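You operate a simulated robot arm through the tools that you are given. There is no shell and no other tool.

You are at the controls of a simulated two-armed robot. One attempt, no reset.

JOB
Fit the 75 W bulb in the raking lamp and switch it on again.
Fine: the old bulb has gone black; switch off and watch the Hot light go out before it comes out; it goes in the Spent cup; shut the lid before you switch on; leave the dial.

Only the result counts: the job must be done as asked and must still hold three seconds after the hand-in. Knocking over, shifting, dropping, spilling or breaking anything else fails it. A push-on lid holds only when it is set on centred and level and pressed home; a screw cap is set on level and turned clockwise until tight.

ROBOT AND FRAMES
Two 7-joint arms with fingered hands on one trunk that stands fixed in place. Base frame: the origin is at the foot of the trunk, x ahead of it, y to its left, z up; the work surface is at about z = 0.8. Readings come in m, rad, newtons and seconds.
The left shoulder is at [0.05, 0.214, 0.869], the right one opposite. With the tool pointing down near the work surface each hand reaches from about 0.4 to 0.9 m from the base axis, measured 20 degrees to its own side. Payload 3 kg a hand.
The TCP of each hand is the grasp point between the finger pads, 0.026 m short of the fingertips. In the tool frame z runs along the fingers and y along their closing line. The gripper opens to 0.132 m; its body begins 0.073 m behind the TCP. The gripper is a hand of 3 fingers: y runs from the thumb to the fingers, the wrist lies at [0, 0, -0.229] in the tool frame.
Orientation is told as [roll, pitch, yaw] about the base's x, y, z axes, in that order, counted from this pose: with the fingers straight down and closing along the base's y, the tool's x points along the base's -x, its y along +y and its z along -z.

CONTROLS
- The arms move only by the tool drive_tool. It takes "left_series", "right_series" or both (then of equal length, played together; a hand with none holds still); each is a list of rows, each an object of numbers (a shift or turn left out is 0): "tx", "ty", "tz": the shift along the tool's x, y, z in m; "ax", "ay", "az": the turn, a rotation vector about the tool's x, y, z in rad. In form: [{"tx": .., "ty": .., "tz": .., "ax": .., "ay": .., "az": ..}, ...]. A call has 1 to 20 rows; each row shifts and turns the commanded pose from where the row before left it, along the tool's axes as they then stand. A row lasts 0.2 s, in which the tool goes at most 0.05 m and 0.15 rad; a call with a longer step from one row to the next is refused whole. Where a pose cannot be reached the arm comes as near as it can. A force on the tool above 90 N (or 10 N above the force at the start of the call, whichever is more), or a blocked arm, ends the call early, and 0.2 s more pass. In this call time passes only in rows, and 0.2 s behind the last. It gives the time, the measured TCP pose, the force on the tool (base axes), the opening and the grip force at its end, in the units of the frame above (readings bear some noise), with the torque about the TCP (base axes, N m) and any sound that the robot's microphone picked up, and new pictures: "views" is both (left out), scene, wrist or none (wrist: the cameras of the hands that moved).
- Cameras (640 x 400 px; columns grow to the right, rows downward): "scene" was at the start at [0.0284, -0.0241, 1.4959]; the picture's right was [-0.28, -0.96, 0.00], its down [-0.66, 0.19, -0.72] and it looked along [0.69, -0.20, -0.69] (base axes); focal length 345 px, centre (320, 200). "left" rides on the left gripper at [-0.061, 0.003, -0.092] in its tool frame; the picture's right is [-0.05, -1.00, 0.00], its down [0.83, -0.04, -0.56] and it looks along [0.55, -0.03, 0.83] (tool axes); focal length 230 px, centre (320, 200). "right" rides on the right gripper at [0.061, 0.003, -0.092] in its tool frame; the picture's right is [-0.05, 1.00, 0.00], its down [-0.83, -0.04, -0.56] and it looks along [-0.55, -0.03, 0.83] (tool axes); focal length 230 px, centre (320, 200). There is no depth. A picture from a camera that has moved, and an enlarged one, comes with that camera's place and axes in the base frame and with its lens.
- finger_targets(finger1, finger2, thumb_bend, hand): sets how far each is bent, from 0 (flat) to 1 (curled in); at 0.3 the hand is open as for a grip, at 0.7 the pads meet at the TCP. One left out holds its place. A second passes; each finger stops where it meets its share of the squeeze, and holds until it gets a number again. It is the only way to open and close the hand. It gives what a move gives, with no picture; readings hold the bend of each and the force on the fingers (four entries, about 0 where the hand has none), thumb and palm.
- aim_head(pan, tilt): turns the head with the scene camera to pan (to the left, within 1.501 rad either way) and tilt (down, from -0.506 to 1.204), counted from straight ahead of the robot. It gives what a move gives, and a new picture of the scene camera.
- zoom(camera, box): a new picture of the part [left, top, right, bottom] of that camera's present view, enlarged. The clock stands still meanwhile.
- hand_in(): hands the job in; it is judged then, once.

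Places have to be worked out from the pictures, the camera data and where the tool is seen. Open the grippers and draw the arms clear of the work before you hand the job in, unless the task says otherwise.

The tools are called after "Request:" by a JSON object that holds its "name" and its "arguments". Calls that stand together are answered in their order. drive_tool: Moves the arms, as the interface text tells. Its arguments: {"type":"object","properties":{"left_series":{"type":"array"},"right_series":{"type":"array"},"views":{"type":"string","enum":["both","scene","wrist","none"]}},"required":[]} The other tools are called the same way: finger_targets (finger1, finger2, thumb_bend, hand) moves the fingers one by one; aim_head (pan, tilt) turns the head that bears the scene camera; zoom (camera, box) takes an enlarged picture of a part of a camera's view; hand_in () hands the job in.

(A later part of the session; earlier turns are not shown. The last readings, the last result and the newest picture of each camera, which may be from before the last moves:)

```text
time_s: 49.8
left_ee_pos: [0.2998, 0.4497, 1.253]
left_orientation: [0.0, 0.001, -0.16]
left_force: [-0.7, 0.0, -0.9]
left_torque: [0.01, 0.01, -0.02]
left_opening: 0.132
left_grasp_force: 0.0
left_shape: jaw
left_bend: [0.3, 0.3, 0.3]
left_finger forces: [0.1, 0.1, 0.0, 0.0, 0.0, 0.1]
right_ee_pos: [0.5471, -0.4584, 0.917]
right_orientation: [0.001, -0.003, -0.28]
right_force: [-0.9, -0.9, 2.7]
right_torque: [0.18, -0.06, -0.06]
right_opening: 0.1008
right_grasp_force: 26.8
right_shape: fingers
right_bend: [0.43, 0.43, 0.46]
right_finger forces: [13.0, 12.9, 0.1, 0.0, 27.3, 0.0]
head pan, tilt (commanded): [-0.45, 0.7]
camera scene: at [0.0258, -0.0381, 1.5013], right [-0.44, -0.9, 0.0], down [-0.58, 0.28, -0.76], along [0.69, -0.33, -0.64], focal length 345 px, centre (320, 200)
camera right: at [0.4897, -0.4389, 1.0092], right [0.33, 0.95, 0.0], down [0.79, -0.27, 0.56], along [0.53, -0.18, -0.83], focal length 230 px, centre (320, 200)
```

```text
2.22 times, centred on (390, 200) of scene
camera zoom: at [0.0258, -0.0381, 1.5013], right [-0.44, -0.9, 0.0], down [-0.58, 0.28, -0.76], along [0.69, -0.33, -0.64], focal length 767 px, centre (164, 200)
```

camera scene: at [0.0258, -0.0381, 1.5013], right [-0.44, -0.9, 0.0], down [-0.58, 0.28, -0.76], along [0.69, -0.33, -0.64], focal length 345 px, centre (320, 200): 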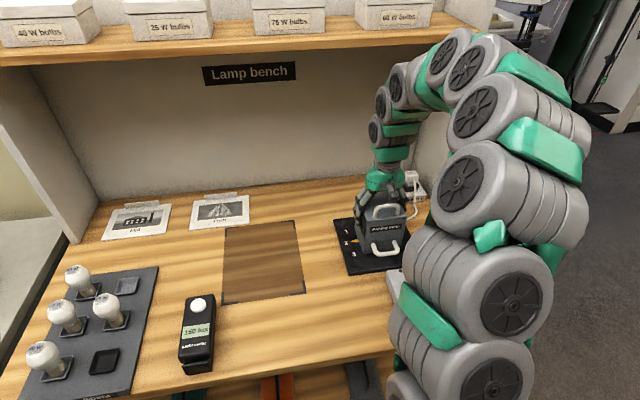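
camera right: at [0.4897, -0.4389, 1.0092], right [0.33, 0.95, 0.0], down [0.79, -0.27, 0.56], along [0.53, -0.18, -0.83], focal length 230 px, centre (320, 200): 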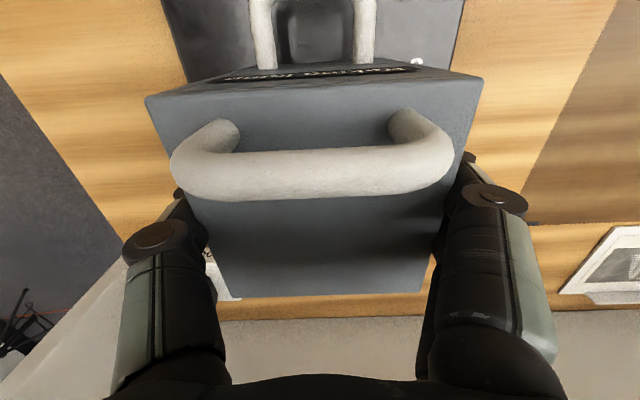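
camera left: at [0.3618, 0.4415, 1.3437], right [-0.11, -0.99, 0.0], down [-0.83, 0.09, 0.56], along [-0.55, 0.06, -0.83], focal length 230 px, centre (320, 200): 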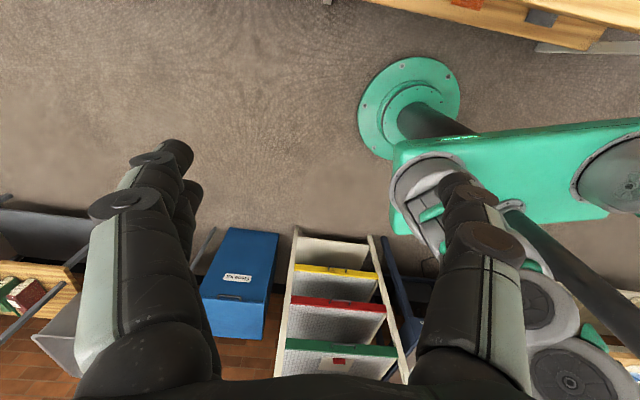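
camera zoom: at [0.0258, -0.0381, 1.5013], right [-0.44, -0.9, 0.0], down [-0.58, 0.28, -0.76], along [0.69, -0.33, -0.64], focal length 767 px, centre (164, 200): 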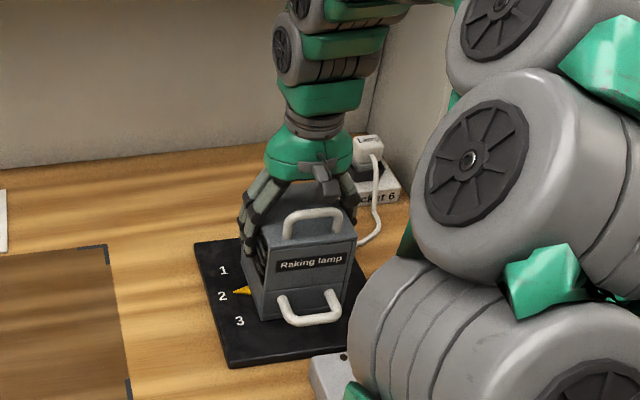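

The lamp turned with the hand and now looks square on its plate with the pointer at 2. I release, rise, and restore the original head aim for a like-for-like comparison.

Request:
{"name": "finger_targets", "arguments": {"hand": "right", "finger1": 0.2, "finger2": 0.2, "thumb_bend": 0.2}}

Request:
{"name": "drive_tool", "arguments": {"right_series": [{"tz": -0.03}, {"tz": -0.045}, {"tz": -0.045}, {"tx": 0.03, "tz": -0.03}, {"tx": 0.045}, {"tx": 0.045}], "views": "wrist"}}

Request:
{"name": "aim_head", "arguments": {"pan": -0.283, "tilt": 0.764}}

Request:
{"name": "zoom", "arguments": {"camera": "scene", "box": [375, 160, 495, 265]}}

Request:
{"name": "zoom", "arguments": {"camera": "right", "box": [200, 60, 440, 260]}}

```text
time_s: 50.8
left_ee_pos: [0.3012, 0.4488, 1.2534]
left_orientation: [0.0, -0.002, -0.161]
left_force: [1.0, -0.4, -0.3]
left_torque: [0.01, 0.04, 0.03]
left_opening: 0.1318
left_grasp_force: 0.1
left_shape: jaw
left_bend: [0.3, 0.3, 0.3]
left_finger forces: [0.0, 0.0, 0.0, 0.0, 0.0, 0.0]
right_ee_pos: [0.5474, -0.458, 0.9162]
right_orientation: [0.0, -0.003, -0.28]
right_force: [0.5, -1.0, 0.4]
right_torque: [0.01, -0.01, 0.0]
right_opening: 0.1548
right_grasp_force: 0.1
right_shape: fingers
right_bend: [0.2, 0.2, 0.2]
right_finger forces: [0.0, 0.1, 0.0, 0.0, 0.0, 0.1]
head pan, tilt (commanded): [-0.45, 0.7]
```

```text
time_s: 52.2
left_ee_pos: [0.301, 0.4485, 1.2527]
left_orientation: [0.002, 0.001, -0.159]
left_force: [0.3, -0.6, 0.1]
left_torque: [-0.01, 0.01, 0.02]
left_opening: 0.1318
left_grasp_force: 0.0
left_shape: jaw
left_bend: [0.3, 0.3, 0.3]
left_finger forces: [0.1, 0.0, 0.0, 0.1, 0.0, 0.1]
right_ee_pos: [0.4288, -0.4268, 1.0646]
right_orientation: [-0.002, -0.003, -0.277]
right_force: [0.0, 0.4, -0.1]
right_torque: [0.0, -0.02, 0.01]
right_opening: 0.155
right_grasp_force: 0.1
right_shape: fingers
right_bend: [0.2, 0.2, 0.2]
right_finger forces: [0.0, 0.0, 0.0, 0.0, 0.0, 0.0]
head pan, tilt (commanded): [-0.45, 0.7]
camera right: at [0.3714, -0.4072, 1.1571], right [0.33, 0.95, 0.0], down [0.78, -0.27, 0.56], along [0.53, -0.18, -0.83], focal length 230 px, centre (320, 200)
```

right: 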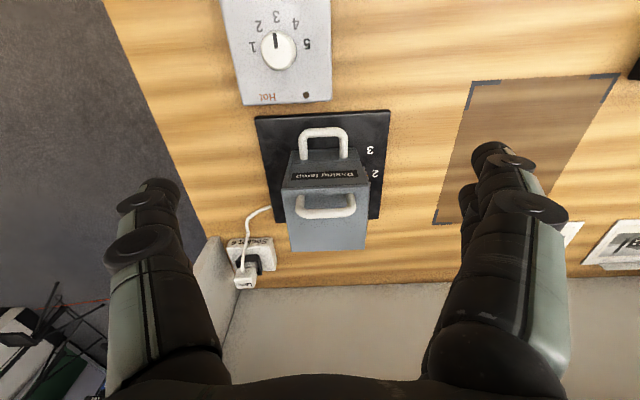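

```text
time_s: 52.9
left_ee_pos: [0.3011, 0.4497, 1.2526]
left_orientation: [0.0, 0.001, -0.16]
left_force: [0.0, 0.0, -0.3]
left_torque: [-0.02, 0.01, 0.0]
left_opening: 0.1317
left_grasp_force: 0.2
left_shape: jaw
left_bend: [0.3, 0.3, 0.3]
left_finger forces: [0.1, 0.0, 0.0, 0.1, 0.1, 0.1]
right_ee_pos: [0.4303, -0.4275, 1.0653]
right_orientation: [0.0, -0.004, -0.28]
right_force: [0.0, -0.2, -1.3]
right_torque: [-0.04, 0.01, -0.01]
right_opening: 0.155
right_grasp_force: 0.0
right_shape: fingers
right_bend: [0.2, 0.2, 0.2]
right_finger forces: [0.1, 0.0, 0.1, 0.0, 0.0, 0.0]
head pan, tilt (commanded): [-0.283, 0.764]
camera scene: at [0.0284, -0.0241, 1.4959], right [-0.28, -0.96, 0.0], down [-0.66, 0.19, -0.72], along [0.69, -0.2, -0.69], focal length 345 px, centre (320, 200)
```

scene: 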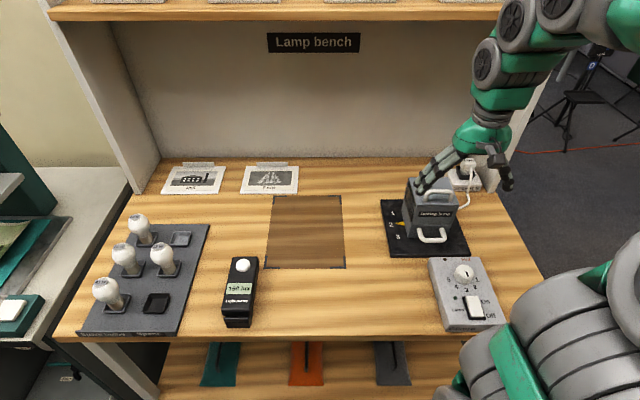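

```text
3.81 times, centred on (435, 212) of scene
camera zoom: at [0.0284, -0.0241, 1.4959], right [-0.28, -0.96, 0.0], down [-0.66, 0.19, -0.72], along [0.69, -0.2, -0.69], focal length 1315 px, centre (-118, 152)
```

zoom: 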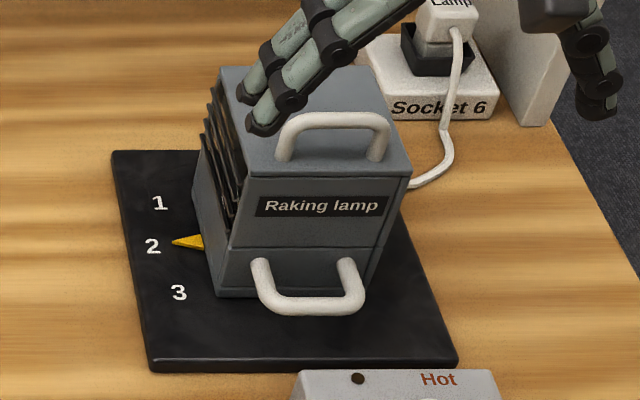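

```text
2.00 times, centred on (320, 160) of right
camera zoom: at [0.372, -0.4078, 1.1571], right [0.33, 0.95, 0.0], down [0.79, -0.27, 0.56], along [0.53, -0.18, -0.83], focal length 460 px, centre (320, 280)
```

zoom: 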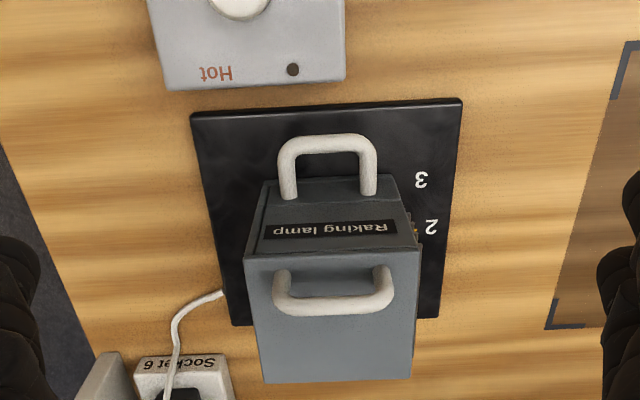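

The lamp matches its original pixel positions to ~1 px with the pointer on 2. Now I retry the lid, this time keeping the hand from leaning toward the shelf: turn again to close fore-and-aft and come over the handle.

Request:
{"name": "finger_targets", "arguments": {"hand": "right", "finger1": 0.5, "finger2": 0.5, "thumb_bend": 0.5}}

Request:
{"name": "drive_tool", "arguments": {"right_series": [{"az": 0.131}, {"az": 0.131}, {"az": 0.131}, {"az": 0.131}, {"az": 0.131}, {"az": 0.131}, {"az": 0.131}, {"az": 0.131}, {"az": 0.131}, {"az": 0.131}, {"az": 0.131}, {"az": 0.131}, {"tx": 0.003, "ty": 0.0404}, {"tx": 0.003, "ty": 0.0404}, {"tz": 0.045}], "views": "both"}}

Request:
{"name": "zoom", "arguments": {"camera": "right", "box": [160, 40, 480, 240]}}

```text
time_s: 53.9
left_ee_pos: [0.2994, 0.4485, 1.2524]
left_orientation: [-0.001, -0.001, -0.16]
left_force: [0.3, -0.5, 0.1]
left_torque: [0.0, 0.01, -0.04]
left_opening: 0.132
left_grasp_force: 0.0
left_shape: jaw
left_bend: [0.3, 0.3, 0.3]
left_finger forces: [0.1, 0.1, 0.1, 0.0, 0.0, 0.0]
right_ee_pos: [0.4281, -0.4268, 1.0651]
right_orientation: [-0.001, -0.001, -0.282]
right_force: [0.2, -0.7, -0.6]
right_torque: [0.03, 0.01, 0.02]
right_opening: 0.0684
right_grasp_force: 0.2
right_shape: fingers
right_bend: [0.5, 0.5, 0.5]
right_finger forces: [0.0, 0.1, 0.0, 0.0, 0.1, 0.1]
head pan, tilt (commanded): [-0.283, 0.764]
```

```text
time_s: 57.1
left_ee_pos: [0.3003, 0.4488, 1.2532]
left_orientation: [-0.001, 0.0, -0.158]
left_force: [-0.1, -0.7, 0.3]
left_torque: [0.03, 0.0, 0.05]
left_opening: 0.1319
left_grasp_force: 0.0
left_shape: jaw
left_bend: [0.3, 0.3, 0.3]
left_finger forces: [0.0, 0.1, 0.1, 0.0, 0.1, 0.0]
right_ee_pos: [0.5082, -0.4435, 1.0201]
right_orientation: [0.002, 0.0, -1.854]
right_force: [-0.2, -0.4, -0.4]
right_torque: [0.04, 0.0, -0.04]
right_opening: 0.0677
right_grasp_force: 0.1
right_shape: fingers
right_bend: [0.5, 0.5, 0.5]
right_finger forces: [0.0, 0.1, 0.0, 0.0, 0.1, 0.0]
head pan, tilt (commanded): [-0.283, 0.764]
camera scene: at [0.0284, -0.0241, 1.4959], right [-0.28, -0.96, 0.0], down [-0.66, 0.19, -0.72], along [0.69, -0.2, -0.69], focal length 345 px, centre (320, 200)
camera right: at [0.5291, -0.3865, 1.1128], right [0.94, -0.33, 0.0], down [-0.27, -0.79, 0.56], along [-0.18, -0.52, -0.83], focal length 230 px, centre (320, 200)
```

scene: 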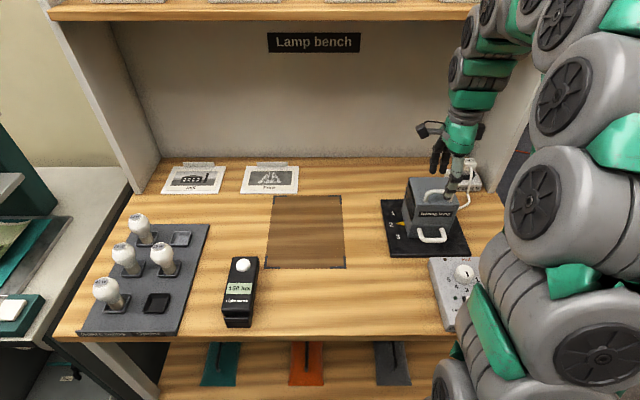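
right: 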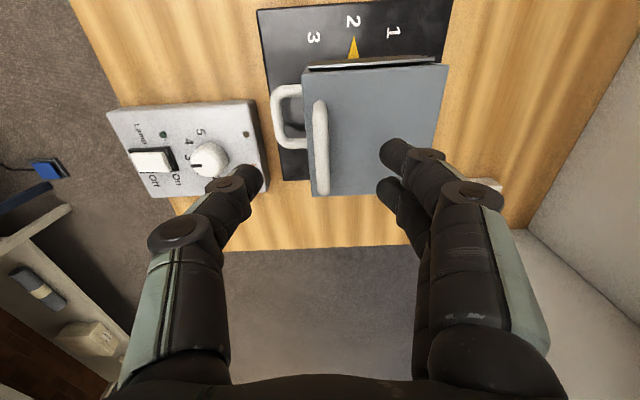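

```text
2.00 times, centred on (320, 140) of right
camera zoom: at [0.5291, -0.3865, 1.1128], right [0.94, -0.33, 0.0], down [-0.27, -0.79, 0.56], along [-0.18, -0.52, -0.83], focal length 460 px, centre (320, 320)
```

zoom: 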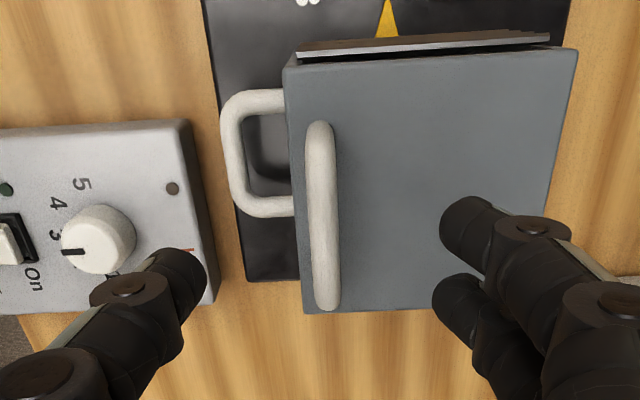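

Aligned again (bar within ~1 mm of centre). I descend to z≈0.969 and close into a hook under the bar.

Request:
{"name": "drive_tool", "arguments": {"right_series": [{"tx": 0.001, "ty": 0.001, "tz": 0.03}, {"tz": 0.021}], "views": "none"}}

Request:
{"name": "finger_targets", "arguments": {"hand": "right", "finger1": 0.64, "finger2": 0.64, "thumb_bend": 0.64}}

Request:
{"name": "zoom", "arguments": {"camera": "right", "box": [160, 40, 480, 240]}}

Request:
{"name": "finger_targets", "arguments": {"hand": "right", "finger1": 0.8, "finger2": 0.8, "thumb_bend": 0.8}}

Request:
{"name": "zoom", "arguments": {"camera": "right", "box": [160, 40, 480, 240]}}

```text
time_s: 57.7
left_ee_pos: [0.3002, 0.4492, 1.2524]
left_orientation: [0.0, 0.001, -0.158]
left_force: [0.5, 0.2, 0.1]
left_torque: [0.03, 0.03, 0.0]
left_opening: 0.1319
left_grasp_force: 0.2
left_shape: jaw
left_bend: [0.3, 0.3, 0.3]
left_finger forces: [0.1, 0.0, 0.0, 0.0, 0.0, 0.1]
right_ee_pos: [0.5114, -0.4423, 0.9696]
right_orientation: [0.005, 0.0, -1.852]
right_force: [-1.4, 1.1, 22.1]
right_torque: [-0.24, -0.84, 0.02]
right_opening: 0.0679
right_grasp_force: 9.9
right_shape: fingers
right_bend: [0.52, 0.51, 0.5]
right_finger forces: [10.7, 10.4, 0.0, 0.0, 0.1, 0.0]
head pan, tilt (commanded): [-0.283, 0.764]
```

```text
time_s: 58.7
left_ee_pos: [0.3015, 0.4494, 1.2531]
left_orientation: [-0.001, 0.0, -0.159]
left_force: [-0.3, 0.5, 0.0]
left_torque: [-0.01, 0.03, 0.0]
left_opening: 0.1318
left_grasp_force: 0.0
left_shape: jaw
left_bend: [0.3, 0.3, 0.3]
left_finger forces: [0.0, 0.1, 0.0, 0.0, 0.1, 0.1]
right_ee_pos: [0.5094, -0.4419, 0.9677]
right_orientation: [0.002, 0.0, -1.854]
right_force: [0.4, -0.3, 0.3]
right_torque: [0.0, -0.01, -0.01]
right_opening: 0.0228
right_grasp_force: 0.1
right_shape: fingers
right_bend: [0.64, 0.64, 0.64]
right_finger forces: [0.0, 0.1, 0.1, 0.0, 0.1, 0.0]
head pan, tilt (commanded): [-0.283, 0.764]
```

```text
2.00 times, centred on (320, 140) of right
camera zoom: at [0.5304, -0.3843, 1.0609], right [0.94, -0.33, 0.0], down [-0.27, -0.79, 0.56], along [-0.18, -0.53, -0.83], focal length 460 px, centre (320, 320)
```

zoom: 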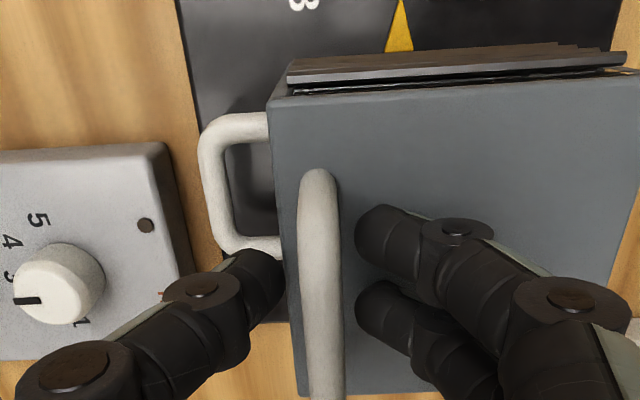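

```text
time_s: 59.7
left_ee_pos: [0.3004, 0.4485, 1.2534]
left_orientation: [0.0, 0.001, -0.158]
left_force: [0.4, 0.3, 0.2]
left_torque: [-0.02, 0.01, 0.0]
left_opening: 0.132
left_grasp_force: 0.1
left_shape: jaw
left_bend: [0.3, 0.3, 0.3]
left_finger forces: [0.1, 0.0, 0.0, 0.0, 0.0, 0.0]
right_ee_pos: [0.5094, -0.4421, 0.9679]
right_orientation: [0.002, -0.002, -1.854]
right_force: [3.9, -3.4, -7.4]
right_torque: [0.0, -0.02, -0.01]
right_opening: 0.0
right_grasp_force: 0.1
right_shape: fingers
right_bend: [0.76, 0.77, 0.75]
right_finger forces: [0.0, 0.1, 0.1, 0.0, 0.1, 0.1]
head pan, tilt (commanded): [-0.283, 0.764]
```

```text
2.00 times, centred on (320, 140) of right
camera zoom: at [0.5306, -0.3845, 1.0608], right [0.94, -0.33, 0.0], down [-0.27, -0.79, 0.56], along [-0.18, -0.53, -0.83], focal length 460 px, centre (320, 320)
```

zoom: 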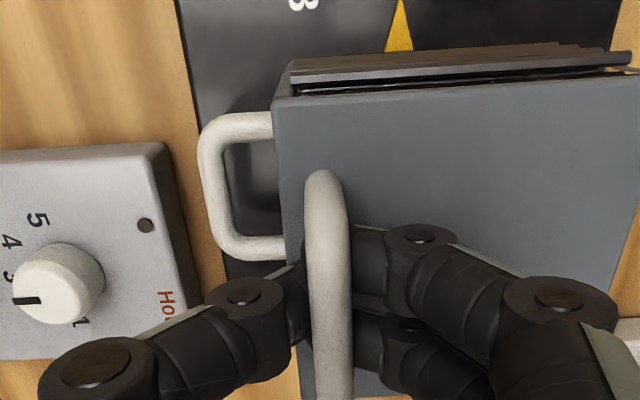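

Hooked under the bar again. I follow the hinge arc to ~22°, this time gradually leaning the hand back toward the robot (away from the shelf).

Request:
{"name": "drive_tool", "arguments": {"right_series": [{"ty": 0.01367, "tz": -0.0105, "ax": -0.0375}, {"ty": 0.01522, "tz": -0.00808, "ax": -0.0375}, {"ty": 0.01638, "tz": -0.00539, "ax": -0.0375}], "views": "both"}}

Request:
{"name": "zoom", "arguments": {"camera": "right", "box": [160, 0, 480, 240]}}

Request:
{"name": "zoom", "arguments": {"camera": "scene", "box": [375, 130, 515, 250]}}

```text
time_s: 60.5
left_ee_pos: [0.2999, 0.448, 1.2533]
left_orientation: [0.0, 0.002, -0.158]
left_force: [-0.4, 0.0, 0.3]
left_torque: [0.0, -0.01, 0.0]
left_opening: 0.1319
left_grasp_force: 0.2
left_shape: jaw
left_bend: [0.3, 0.3, 0.3]
left_finger forces: [0.0, 0.1, 0.0, 0.1, 0.0, 0.0]
right_ee_pos: [0.5543, -0.4547, 0.9955]
right_orientation: [0.111, 0.003, -1.853]
right_force: [5.4, -1.4, -21.9]
right_torque: [0.02, 0.18, 0.0]
right_opening: 0.0
right_grasp_force: 14.1
right_shape: fingers
right_bend: [0.76, 0.76, 0.76]
right_finger forces: [13.4, 14.1, 0.0, 0.0, 0.0, 0.2]
head pan, tilt (commanded): [-0.283, 0.764]
camera scene: at [0.0287, -0.0243, 1.4958], right [-0.28, -0.96, 0.0], down [-0.66, 0.19, -0.72], along [0.69, -0.2, -0.69], focal length 345 px, centre (320, 200)
camera right: at [0.565, -0.3946, 1.0874], right [0.94, -0.33, 0.11], down [-0.33, -0.77, 0.55], along [-0.09, -0.55, -0.83], focal length 230 px, centre (320, 200)
```

scene: 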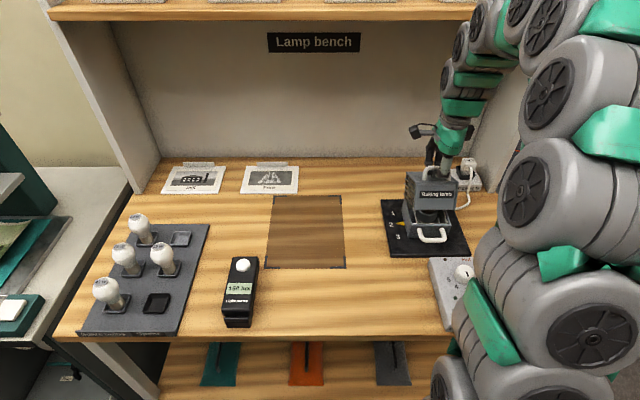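
right: 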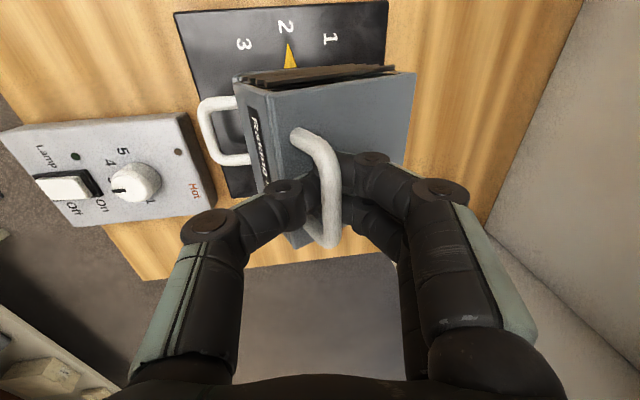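

```text
1.67 times, centred on (320, 120) of right
camera zoom: at [0.565, -0.3946, 1.0874], right [0.94, -0.33, 0.11], down [-0.33, -0.77, 0.55], along [-0.09, -0.55, -0.83], focal length 384 px, centre (320, 333)
```

zoom: 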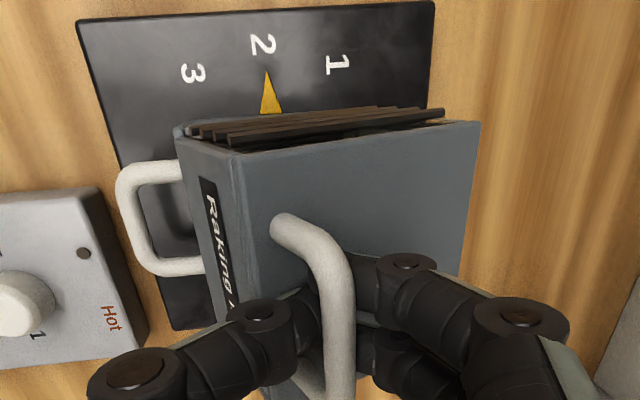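

```text
3.33 times, centred on (445, 190) of scene
camera zoom: at [0.0287, -0.0243, 1.4958], right [-0.28, -0.96, 0.0], down [-0.66, 0.19, -0.72], along [0.69, -0.2, -0.69], focal length 1150 px, centre (-97, 233)
```

zoom: 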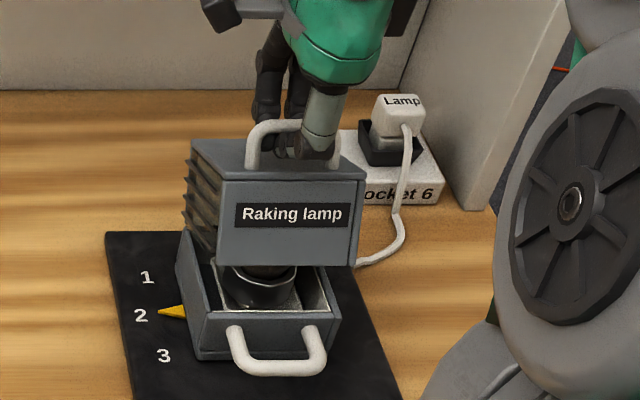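

It opens well with the lamp staying put; the 22 N is a radial pull, so my arc radius is slightly large. I trim the height a few mm and continue to ~45°.

Request:
{"name": "drive_tool", "arguments": {"right_series": [{"ty": 0.0167, "tz": 0.0003, "ax": -0.0375}, {"ty": 0.0171, "tz": 0.0012, "ax": -0.0375}, {"ty": 0.01694, "tz": 0.0032, "ax": -0.0375}], "views": "both"}}

Request:
{"name": "zoom", "arguments": {"camera": "scene", "box": [375, 130, 515, 250]}}

```text
time_s: 61.3
left_ee_pos: [0.3007, 0.4485, 1.2535]
left_orientation: [-0.001, 0.001, -0.159]
left_force: [0.7, -0.4, -0.5]
left_torque: [0.03, 0.01, -0.02]
left_opening: 0.1319
left_grasp_force: 0.0
left_shape: jaw
left_bend: [0.3, 0.3, 0.3]
left_finger forces: [0.0, 0.0, 0.0, 0.0, 0.0, 0.0]
right_ee_pos: [0.6036, -0.4672, 0.9993]
right_orientation: [0.228, 0.001, -1.852]
right_force: [-2.2, -1.6, -14.9]
right_torque: [0.03, 0.11, -0.03]
right_opening: 0.0
right_grasp_force: 5.1
right_shape: fingers
right_bend: [0.76, 0.76, 0.76]
right_finger forces: [0.1, 10.9, 0.0, 0.0, 0.1, 0.0]
head pan, tilt (commanded): [-0.283, 0.764]
camera scene: at [0.0285, -0.0242, 1.4958], right [-0.28, -0.96, 0.0], down [-0.66, 0.19, -0.72], along [0.69, -0.2, -0.69], focal length 345 px, centre (320, 200)
camera right: at [0.6052, -0.4045, 1.0903], right [0.92, -0.32, 0.22], down [-0.39, -0.75, 0.53], along [0.0, -0.58, -0.82], focal length 230 px, centre (320, 200)
```

scene: 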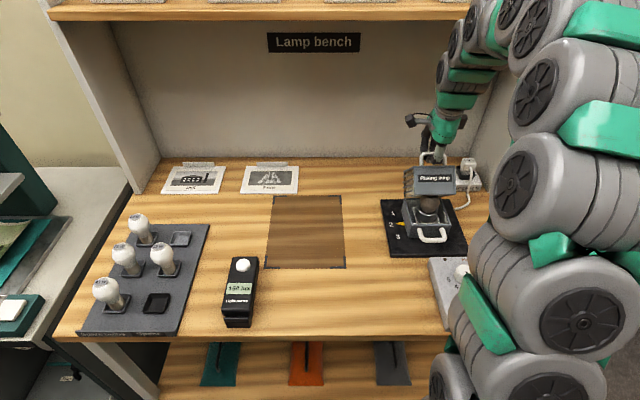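
right: 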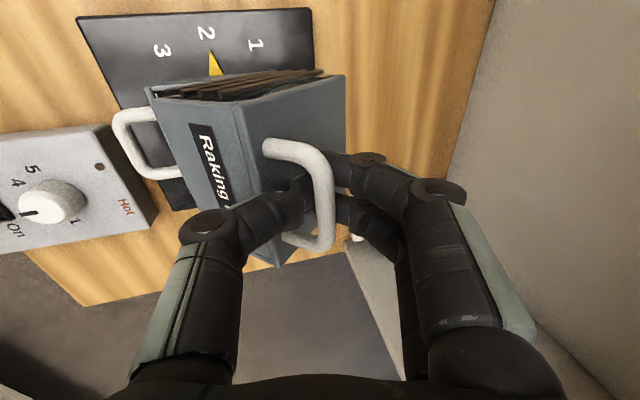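

```text
3.33 times, centred on (445, 190) of scene
camera zoom: at [0.0285, -0.0242, 1.4958], right [-0.28, -0.96, 0.0], down [-0.66, 0.19, -0.72], along [0.69, -0.2, -0.69], focal length 1150 px, centre (-97, 233)
```

zoom: 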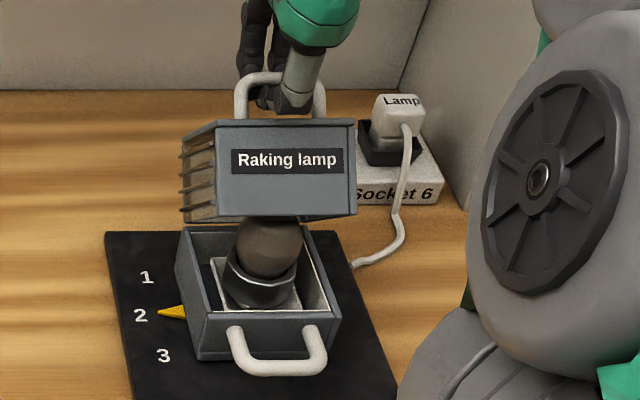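

The hood is at ~45° and the black bulb in its socket is visible. I continue along the arc to ~67°.

Request:
{"name": "drive_tool", "arguments": {"right_series": [{"ty": 0.01574, "tz": 0.0079, "ax": -0.0375}, {"ty": 0.01495, "tz": 0.0086, "ax": -0.0375}, {"ty": 0.0133, "tz": 0.011, "ax": -0.0375}], "views": "both"}}

Request:
{"name": "zoom", "arguments": {"camera": "scene", "box": [375, 130, 515, 250]}}

```text
time_s: 62.2
left_ee_pos: [0.2995, 0.4505, 1.2533]
left_orientation: [0.002, 0.003, -0.159]
left_force: [0.5, -0.2, 0.8]
left_torque: [0.01, -0.02, -0.01]
left_opening: 0.1319
left_grasp_force: 0.1
left_shape: jaw
left_bend: [0.3, 0.3, 0.3]
left_finger forces: [0.0, 0.1, 0.1, 0.0, 0.0, 0.0]
right_ee_pos: [0.6544, -0.4825, 0.9945]
right_orientation: [0.36, -0.003, -1.854]
right_force: [-5.8, 4.2, 28.8]
right_torque: [0.75, 2.58, -0.22]
right_opening: 0.0025
right_grasp_force: 71.8
right_shape: fingers
right_bend: [0.74, 0.75, 0.69]
right_finger forces: [6.1, 6.2, 0.0, 0.1, 131.3, 0.0]
head pan, tilt (commanded): [-0.283, 0.764]
stopped in row 3 (right hand): the force on the tool passed its limit at 94 N (the readings are from after the stop); the commanded pose is now the measured one
camera scene: at [0.0281, -0.0238, 1.4959], right [-0.28, -0.96, 0.0], down [-0.66, 0.19, -0.72], along [0.69, -0.2, -0.69], focal length 345 px, centre (320, 200)
camera right: at [0.6443, -0.4166, 1.0818], right [0.88, -0.31, 0.35], down [-0.46, -0.73, 0.51], along [0.1, -0.61, -0.79], focal length 230 px, centre (320, 200)
```

scene: 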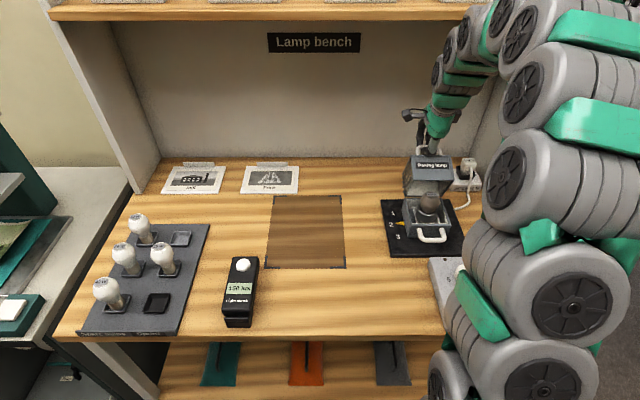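
right: 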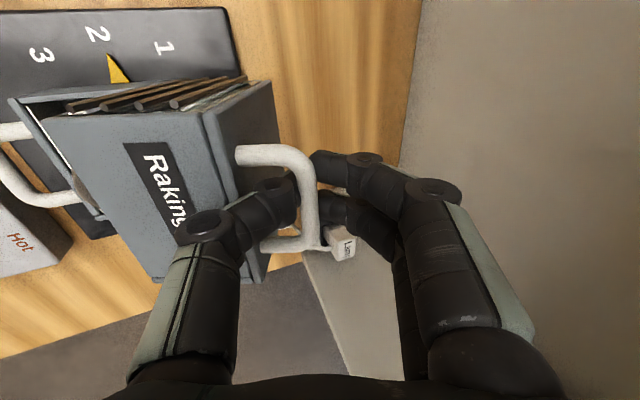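

```text
3.33 times, centred on (445, 190) of scene
camera zoom: at [0.0281, -0.0238, 1.4959], right [-0.28, -0.96, 0.0], down [-0.66, 0.19, -0.72], along [0.69, -0.2, -0.69], focal length 1150 px, centre (-97, 233)
```

zoom: 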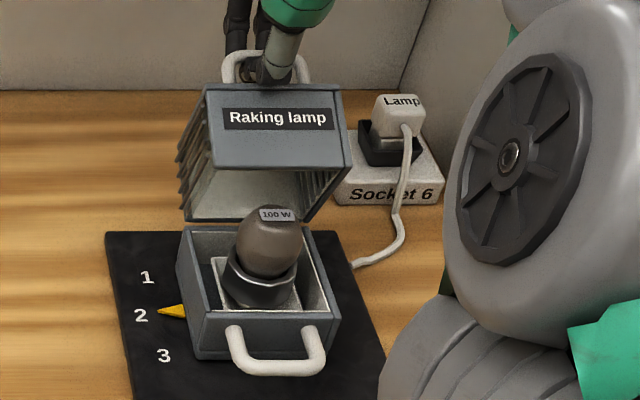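

The thumb is wedged between the bar and the lid plate (hood ≈ 65–70°, past its balance point). I open the two rear fingers to unhook, keeping the thumb still as a support.

Request:
{"name": "finger_targets", "arguments": {"hand": "right", "finger1": 0.55, "finger2": 0.55}}

Request:
{"name": "zoom", "arguments": {"camera": "scene", "box": [375, 130, 515, 250]}}

Request:
{"name": "zoom", "arguments": {"camera": "right", "box": [0, 0, 640, 400]}}

```text
time_s: 63.2
left_ee_pos: [0.2993, 0.4505, 1.2531]
left_orientation: [-0.002, 0.001, -0.158]
left_force: [-0.8, 0.2, 0.4]
left_torque: [0.0, 0.0, 0.0]
left_opening: 0.1318
left_grasp_force: 0.0
left_shape: jaw
left_bend: [0.3, 0.3, 0.3]
left_finger forces: [0.0, 0.1, 0.0, 0.0, 0.1, 0.1]
right_ee_pos: [0.6542, -0.4827, 0.9928]
right_orientation: [0.361, 0.0, -1.853]
right_force: [-2.2, 2.7, 41.7]
right_torque: [0.87, 2.94, -0.2]
right_opening: 0.0285
right_grasp_force: 82.8
right_shape: fingers
right_bend: [0.55, 0.55, 0.7]
right_finger forces: [0.0, 0.1, 0.0, 0.0, 165.9, 0.0]
head pan, tilt (commanded): [-0.283, 0.764]
```

```text
3.33 times, centred on (445, 190) of scene
camera zoom: at [0.0279, -0.0236, 1.4959], right [-0.28, -0.96, 0.0], down [-0.66, 0.19, -0.72], along [0.69, -0.2, -0.69], focal length 1150 px, centre (-97, 233)
```

zoom: 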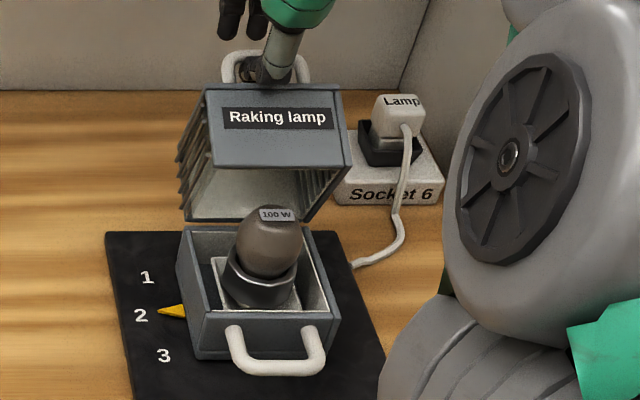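

```text
1.00 times, centred on (320, 200) of right (not enlarged: the box is as wide or as high as the picture)
camera zoom: at [0.6442, -0.4166, 1.0814], right [0.88, -0.31, 0.35], down [-0.46, -0.73, 0.51], along [0.1, -0.61, -0.79], focal length 230 px, centre (320, 200)
```

zoom: 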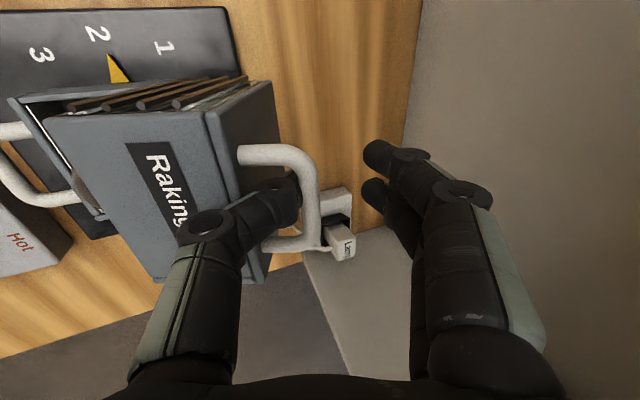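

Thumb load is high (166 N) because it is still commanded to close. I relax the thumb target to its present bend to unload it.

Request:
{"name": "finger_targets", "arguments": {"hand": "right", "thumb_bend": 0.68}}

```text
time_s: 64.2
left_ee_pos: [0.2994, 0.4483, 1.2519]
left_orientation: [-0.001, 0.0, -0.16]
left_force: [-0.4, -0.3, 0.6]
left_torque: [0.0, 0.0, 0.04]
left_opening: 0.1318
left_grasp_force: 0.1
left_shape: jaw
left_bend: [0.3, 0.3, 0.3]
left_finger forces: [0.0, 0.1, 0.0, 0.1, 0.1, 0.0]
right_ee_pos: [0.654, -0.4828, 0.9941]
right_orientation: [0.362, -0.001, -1.854]
right_force: [4.2, 0.2, 51.1]
right_torque: [0.72, 2.51, -0.09]
right_opening: 0.0286
right_grasp_force: 62.6
right_shape: fingers
right_bend: [0.55, 0.55, 0.67]
right_finger forces: [0.1, 0.0, 0.0, 0.0, 125.2, 0.0]
head pan, tilt (commanded): [-0.283, 0.764]
```

Still loaded — the thumb's middle link bears down on the lid's edge. I slide the hand up along the lid plane by 8 mm to free it.

Request:
{"name": "drive_tool", "arguments": {"right_series": [{"ty": 0.0009, "tz": -0.0082}], "views": "wrist"}}

Request:
{"name": "zoom", "arguments": {"camera": "scene", "box": [375, 130, 515, 250]}}

```text
time_s: 64.6
left_ee_pos: [0.3017, 0.4497, 1.2524]
left_orientation: [0.0, 0.0, -0.158]
left_force: [0.3, -0.1, 0.1]
left_torque: [-0.02, 0.01, 0.0]
left_opening: 0.1318
left_grasp_force: 0.1
left_shape: jaw
left_bend: [0.3, 0.3, 0.3]
left_finger forces: [0.1, 0.0, 0.0, 0.1, 0.0, 0.0]
right_ee_pos: [0.6506, -0.483, 0.9972]
right_orientation: [0.348, -0.002, -1.854]
right_force: [-0.4, 0.7, -1.6]
right_torque: [0.02, 0.06, 0.0]
right_opening: 0.0323
right_grasp_force: 3.3
right_shape: fingers
right_bend: [0.55, 0.55, 0.67]
right_finger forces: [0.1, 0.0, 0.0, 0.0, 5.8, 0.0]
head pan, tilt (commanded): [-0.283, 0.764]
camera right: at [0.6413, -0.4162, 1.085], right [0.89, -0.31, 0.34], down [-0.45, -0.73, 0.51], along [0.09, -0.61, -0.79], focal length 230 px, centre (320, 200)
```

right: 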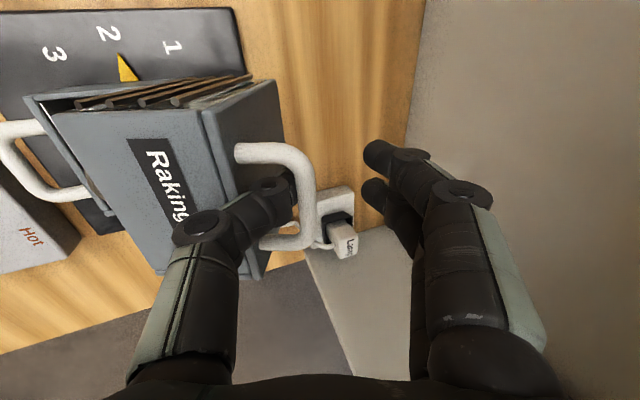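

```text
3.33 times, centred on (445, 190) of scene
camera zoom: at [0.0284, -0.0241, 1.4959], right [-0.28, -0.96, 0.0], down [-0.66, 0.19, -0.72], along [0.69, -0.2, -0.69], focal length 1150 px, centre (-97, 233)
```

zoom: 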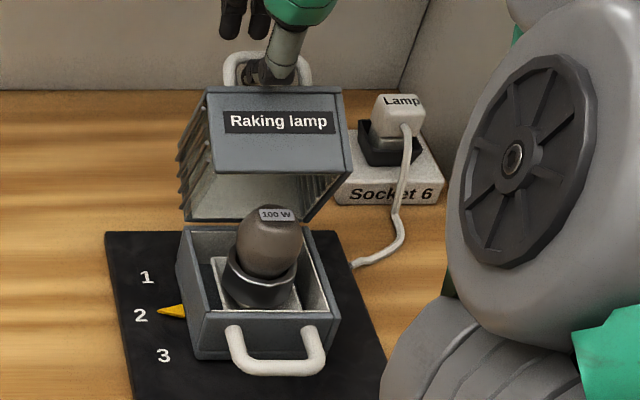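

Unloaded: the hood now leans on my thumb past its balance point, lamp base unmoved. I carry it further open by rotating rigidly about the hinge with the hand (18° more).

Request:
{"name": "drive_tool", "arguments": {"right_series": [{"ty": 0.0077, "tz": 0.0081, "ax": 0.0785}, {"ty": 0.0077, "tz": 0.0081, "ax": 0.0785}], "views": "both"}}

Request:
{"name": "zoom", "arguments": {"camera": "scene", "box": [375, 130, 515, 250]}}

```text
time_s: 65.2
left_ee_pos: [0.3001, 0.449, 1.2531]
left_orientation: [0.0, 0.001, -0.158]
left_force: [0.5, -0.4, 0.6]
left_torque: [0.01, 0.02, -0.01]
left_opening: 0.1322
left_grasp_force: 0.0
left_shape: jaw
left_bend: [0.3, 0.3, 0.3]
left_finger forces: [0.0, 0.0, 0.0, 0.1, 0.0, 0.0]
right_ee_pos: [0.6721, -0.4865, 0.9887]
right_orientation: [0.198, -0.002, -1.853]
right_force: [-1.8, -0.8, -3.6]
right_torque: [-0.01, -0.02, 0.0]
right_opening: 0.0348
right_grasp_force: 2.3
right_shape: fingers
right_bend: [0.55, 0.55, 0.66]
right_finger forces: [0.0, 0.1, 0.0, 0.0, 3.9, 0.1]
head pan, tilt (commanded): [-0.283, 0.764]
camera scene: at [0.0284, -0.0241, 1.4959], right [-0.28, -0.96, 0.0], down [-0.66, 0.19, -0.72], along [0.69, -0.2, -0.69], focal length 345 px, centre (320, 200)
camera right: at [0.6746, -0.4252, 1.0801], right [0.93, -0.32, 0.2], down [-0.38, -0.75, 0.54], along [-0.03, -0.57, -0.82], focal length 230 px, centre (320, 200)
```

scene: 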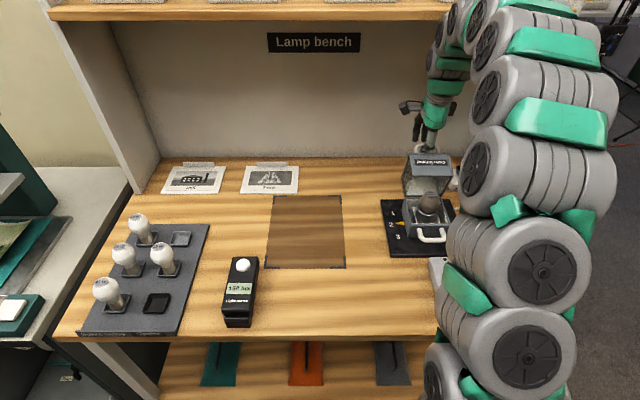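
right: 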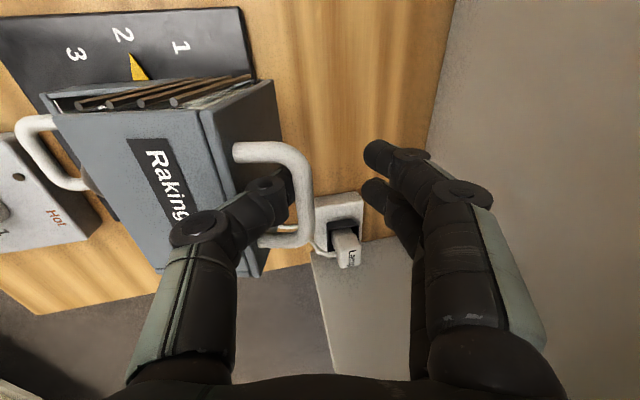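

```text
3.33 times, centred on (445, 190) of scene
camera zoom: at [0.0284, -0.0241, 1.4959], right [-0.28, -0.96, 0.0], down [-0.66, 0.19, -0.72], along [0.69, -0.2, -0.69], focal length 1150 px, centre (-97, 233)
```

zoom: 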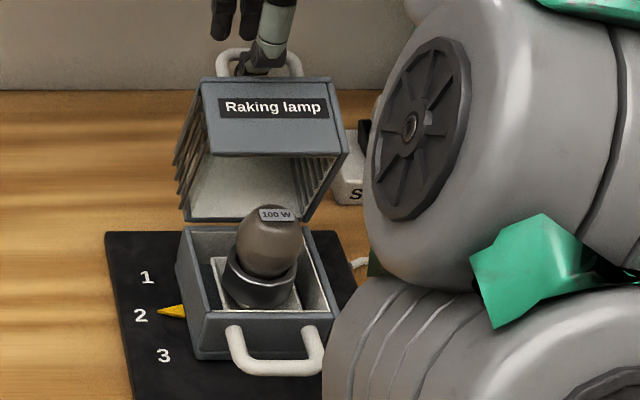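

Smooth — hood now ≈72°, no load. Two more small steps.

Request:
{"name": "drive_tool", "arguments": {"right_series": [{"ty": 0.0077, "tz": 0.0081, "ax": 0.06}, {"ty": 0.0077, "tz": 0.0081, "ax": 0.06}], "views": "both"}}

Request:
{"name": "zoom", "arguments": {"camera": "scene", "box": [375, 130, 515, 250]}}

```text
time_s: 66.0
left_ee_pos: [0.295, 0.4494, 1.2545]
left_orientation: [-0.001, -0.01, -0.176]
left_force: [0.0, 0.3, 0.8]
left_torque: [-0.02, -0.01, -0.03]
left_opening: 0.1317
left_grasp_force: 0.0
left_shape: jaw
left_bend: [0.3, 0.3, 0.3]
left_finger forces: [0.0, 0.0, 0.1, 0.0, 0.1, 0.0]
right_ee_pos: [0.6567, -0.4831, 0.9826]
right_orientation: [0.046, 0.004, -1.851]
right_force: [-0.2, -0.4, -0.4]
right_torque: [0.02, 0.0, -0.01]
right_opening: 0.0306
right_grasp_force: 0.2
right_shape: fingers
right_bend: [0.55, 0.55, 0.68]
right_finger forces: [0.0, 0.1, 0.0, 0.0, 0.4, 0.0]
head pan, tilt (commanded): [-0.283, 0.764]
stopped in row 2 (right hand): the arm was blocked; the commanded pose is now the measured one
camera scene: at [0.0123, -0.018, 1.4962], right [-0.29, -0.96, 0.0], down [-0.65, 0.2, -0.73], along [0.7, -0.22, -0.68], focal length 345 px, centre (320, 200)
camera right: at [0.6736, -0.4252, 1.075], right [0.94, -0.33, 0.05], down [-0.3, -0.78, 0.55], along [-0.14, -0.53, -0.83], focal length 230 px, centre (320, 200)
```

scene: 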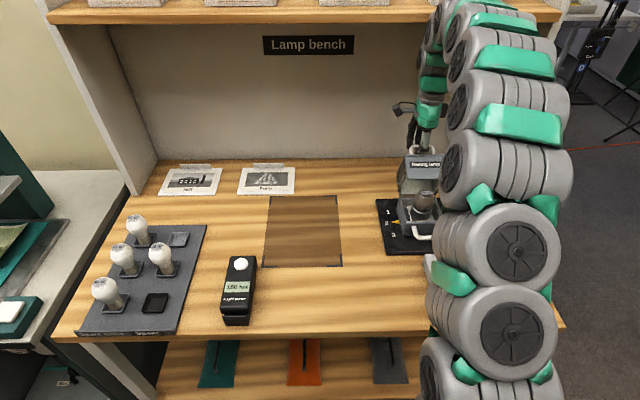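
right: 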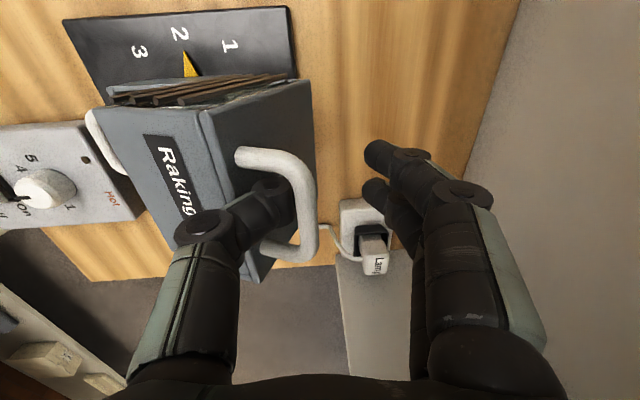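

```text
3.33 times, centred on (445, 190) of scene
camera zoom: at [0.0123, -0.018, 1.4962], right [-0.29, -0.96, 0.0], down [-0.65, 0.2, -0.73], along [0.7, -0.22, -0.68], focal length 1150 px, centre (-97, 233)
```

zoom: 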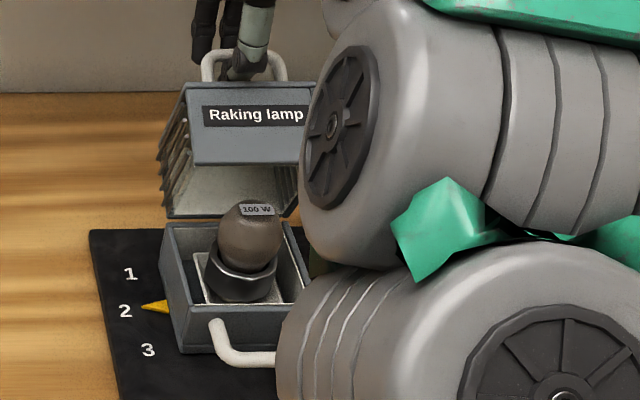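

Blocked again (the arm top presses the shelf when the hand is upright here; trunk shifted). I back off by tilting the hand back toward the robot with a slight retreat.

Request:
{"name": "drive_tool", "arguments": {"right_series": [{"ty": -0.003, "tz": -0.002, "ax": -0.06}, {"ty": -0.002, "tz": -0.002, "ax": -0.06}, {"ax": -0.06}], "views": "both"}}

Request:
{"name": "zoom", "arguments": {"camera": "scene", "box": [375, 130, 515, 250]}}

```text
time_s: 66.9
left_ee_pos: [0.2997, 0.4496, 1.253]
left_orientation: [0.0, -0.001, -0.158]
left_force: [0.2, -0.9, 0.1]
left_torque: [0.02, 0.0, 0.01]
left_opening: 0.132
left_grasp_force: 0.0
left_shape: jaw
left_bend: [0.3, 0.3, 0.3]
left_finger forces: [0.1, 0.0, 0.0, 0.0, 0.1, 0.0]
right_ee_pos: [0.6798, -0.4799, 0.9826]
right_orientation: [0.244, -0.002, -1.836]
right_force: [6.7, -1.2, 30.9]
right_torque: [0.51, 1.9, -0.06]
right_opening: 0.034
right_grasp_force: 48.3
right_shape: fingers
right_bend: [0.55, 0.55, 0.65]
right_finger forces: [0.1, 0.0, 0.1, 0.0, 97.2, 0.0]
head pan, tilt (commanded): [-0.283, 0.764]
stopped in row 3 (right hand): the force on the tool passed its limit at 96 N (the readings are from after the stop); the commanded pose is now the measured one
camera scene: at [0.0284, -0.0239, 1.4959], right [-0.28, -0.96, 0.0], down [-0.66, 0.19, -0.72], along [0.69, -0.2, -0.69], focal length 345 px, centre (320, 200)
camera right: at [0.6799, -0.4175, 1.0736], right [0.92, -0.31, 0.24], down [-0.39, -0.75, 0.53], along [0.02, -0.58, -0.81], focal length 230 px, centre (320, 200)
```

scene: 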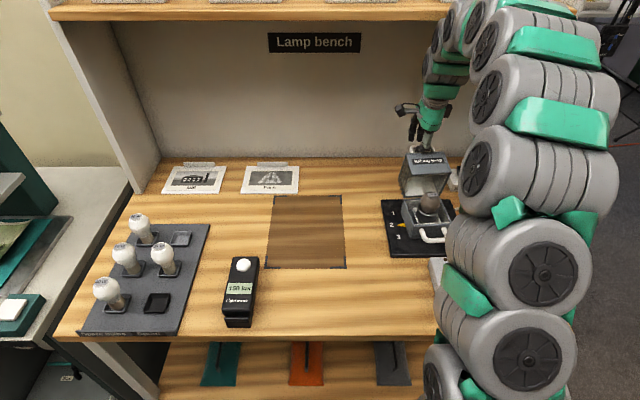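
right: 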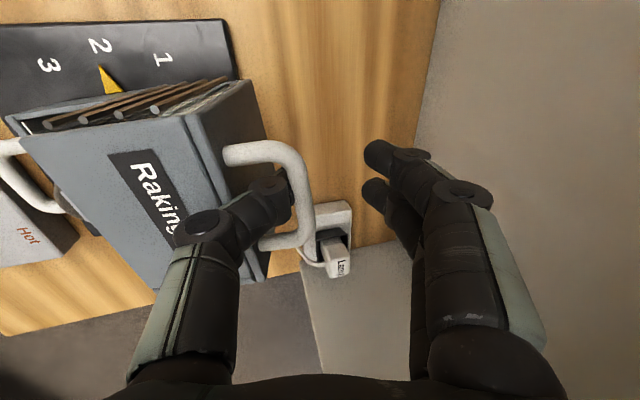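

```text
3.33 times, centred on (445, 190) of scene
camera zoom: at [0.0284, -0.0239, 1.4959], right [-0.28, -0.96, 0.0], down [-0.66, 0.19, -0.72], along [0.69, -0.2, -0.69], focal length 1150 px, centre (-97, 233)
```

zoom: 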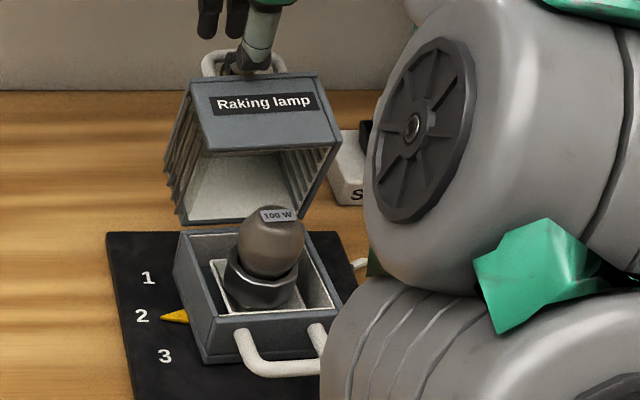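

The trunk sprang back and the thumb is wedged again (hood ≈78°). I slide straight up along the lid to take the thumb out.

Request:
{"name": "drive_tool", "arguments": {"right_series": [{"ty": 0.0005, "tz": -0.0102}], "views": "both"}}

Request:
{"name": "zoom", "arguments": {"camera": "scene", "box": [375, 130, 515, 250]}}

```text
time_s: 67.3
left_ee_pos: [0.2998, 0.4489, 1.2525]
left_orientation: [0.001, 0.001, -0.16]
left_force: [-0.4, -0.4, 1.1]
left_torque: [-0.01, 0.01, -0.02]
left_opening: 0.132
left_grasp_force: 0.1
left_shape: jaw
left_bend: [0.3, 0.3, 0.3]
left_finger forces: [0.1, 0.1, 0.0, 0.0, 0.0, 0.0]
right_ee_pos: [0.6759, -0.4815, 0.9879]
right_orientation: [0.234, -0.002, -1.84]
right_force: [-3.1, 0.1, -6.4]
right_torque: [-0.04, -0.04, -0.02]
right_opening: 0.0366
right_grasp_force: 2.9
right_shape: fingers
right_bend: [0.55, 0.55, 0.66]
right_finger forces: [0.0, 0.0, 0.0, 0.0, 6.2, 0.0]
head pan, tilt (commanded): [-0.283, 0.764]
camera scene: at [0.0284, -0.0241, 1.4959], right [-0.28, -0.96, 0.0], down [-0.66, 0.19, -0.72], along [0.69, -0.2, -0.69], focal length 345 px, centre (320, 200)
camera right: at [0.6752, -0.4177, 1.079], right [0.92, -0.31, 0.23], down [-0.39, -0.75, 0.53], along [0.01, -0.58, -0.82], focal length 230 px, centre (320, 200)
```

scene: 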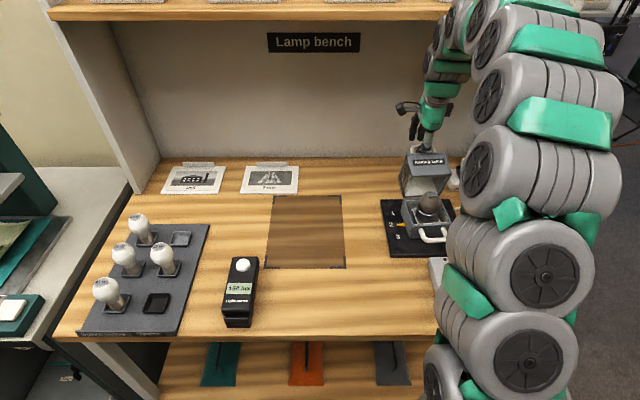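
right: 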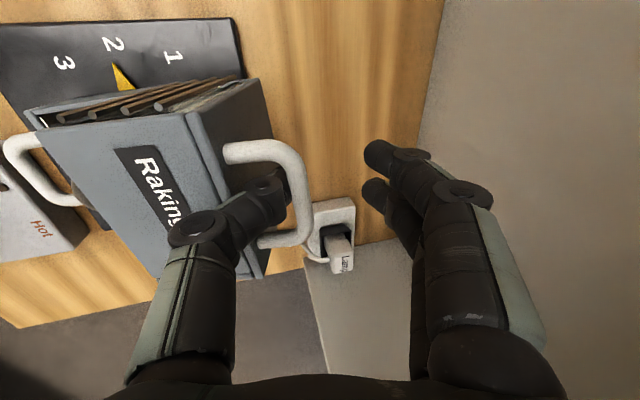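

```text
3.33 times, centred on (445, 190) of scene
camera zoom: at [0.0284, -0.0241, 1.4959], right [-0.28, -0.96, 0.0], down [-0.66, 0.19, -0.72], along [0.69, -0.2, -0.69], focal length 1150 px, centre (-97, 233)
```

zoom: 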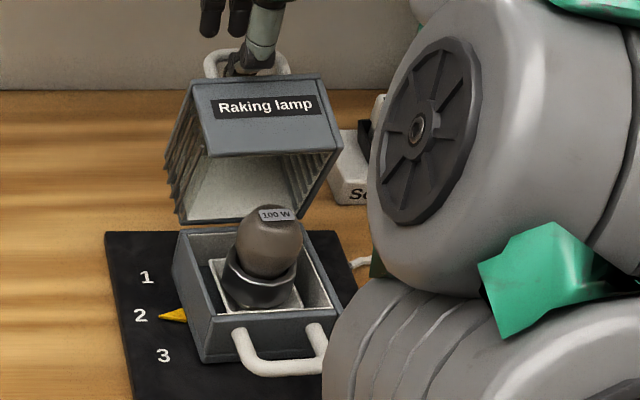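

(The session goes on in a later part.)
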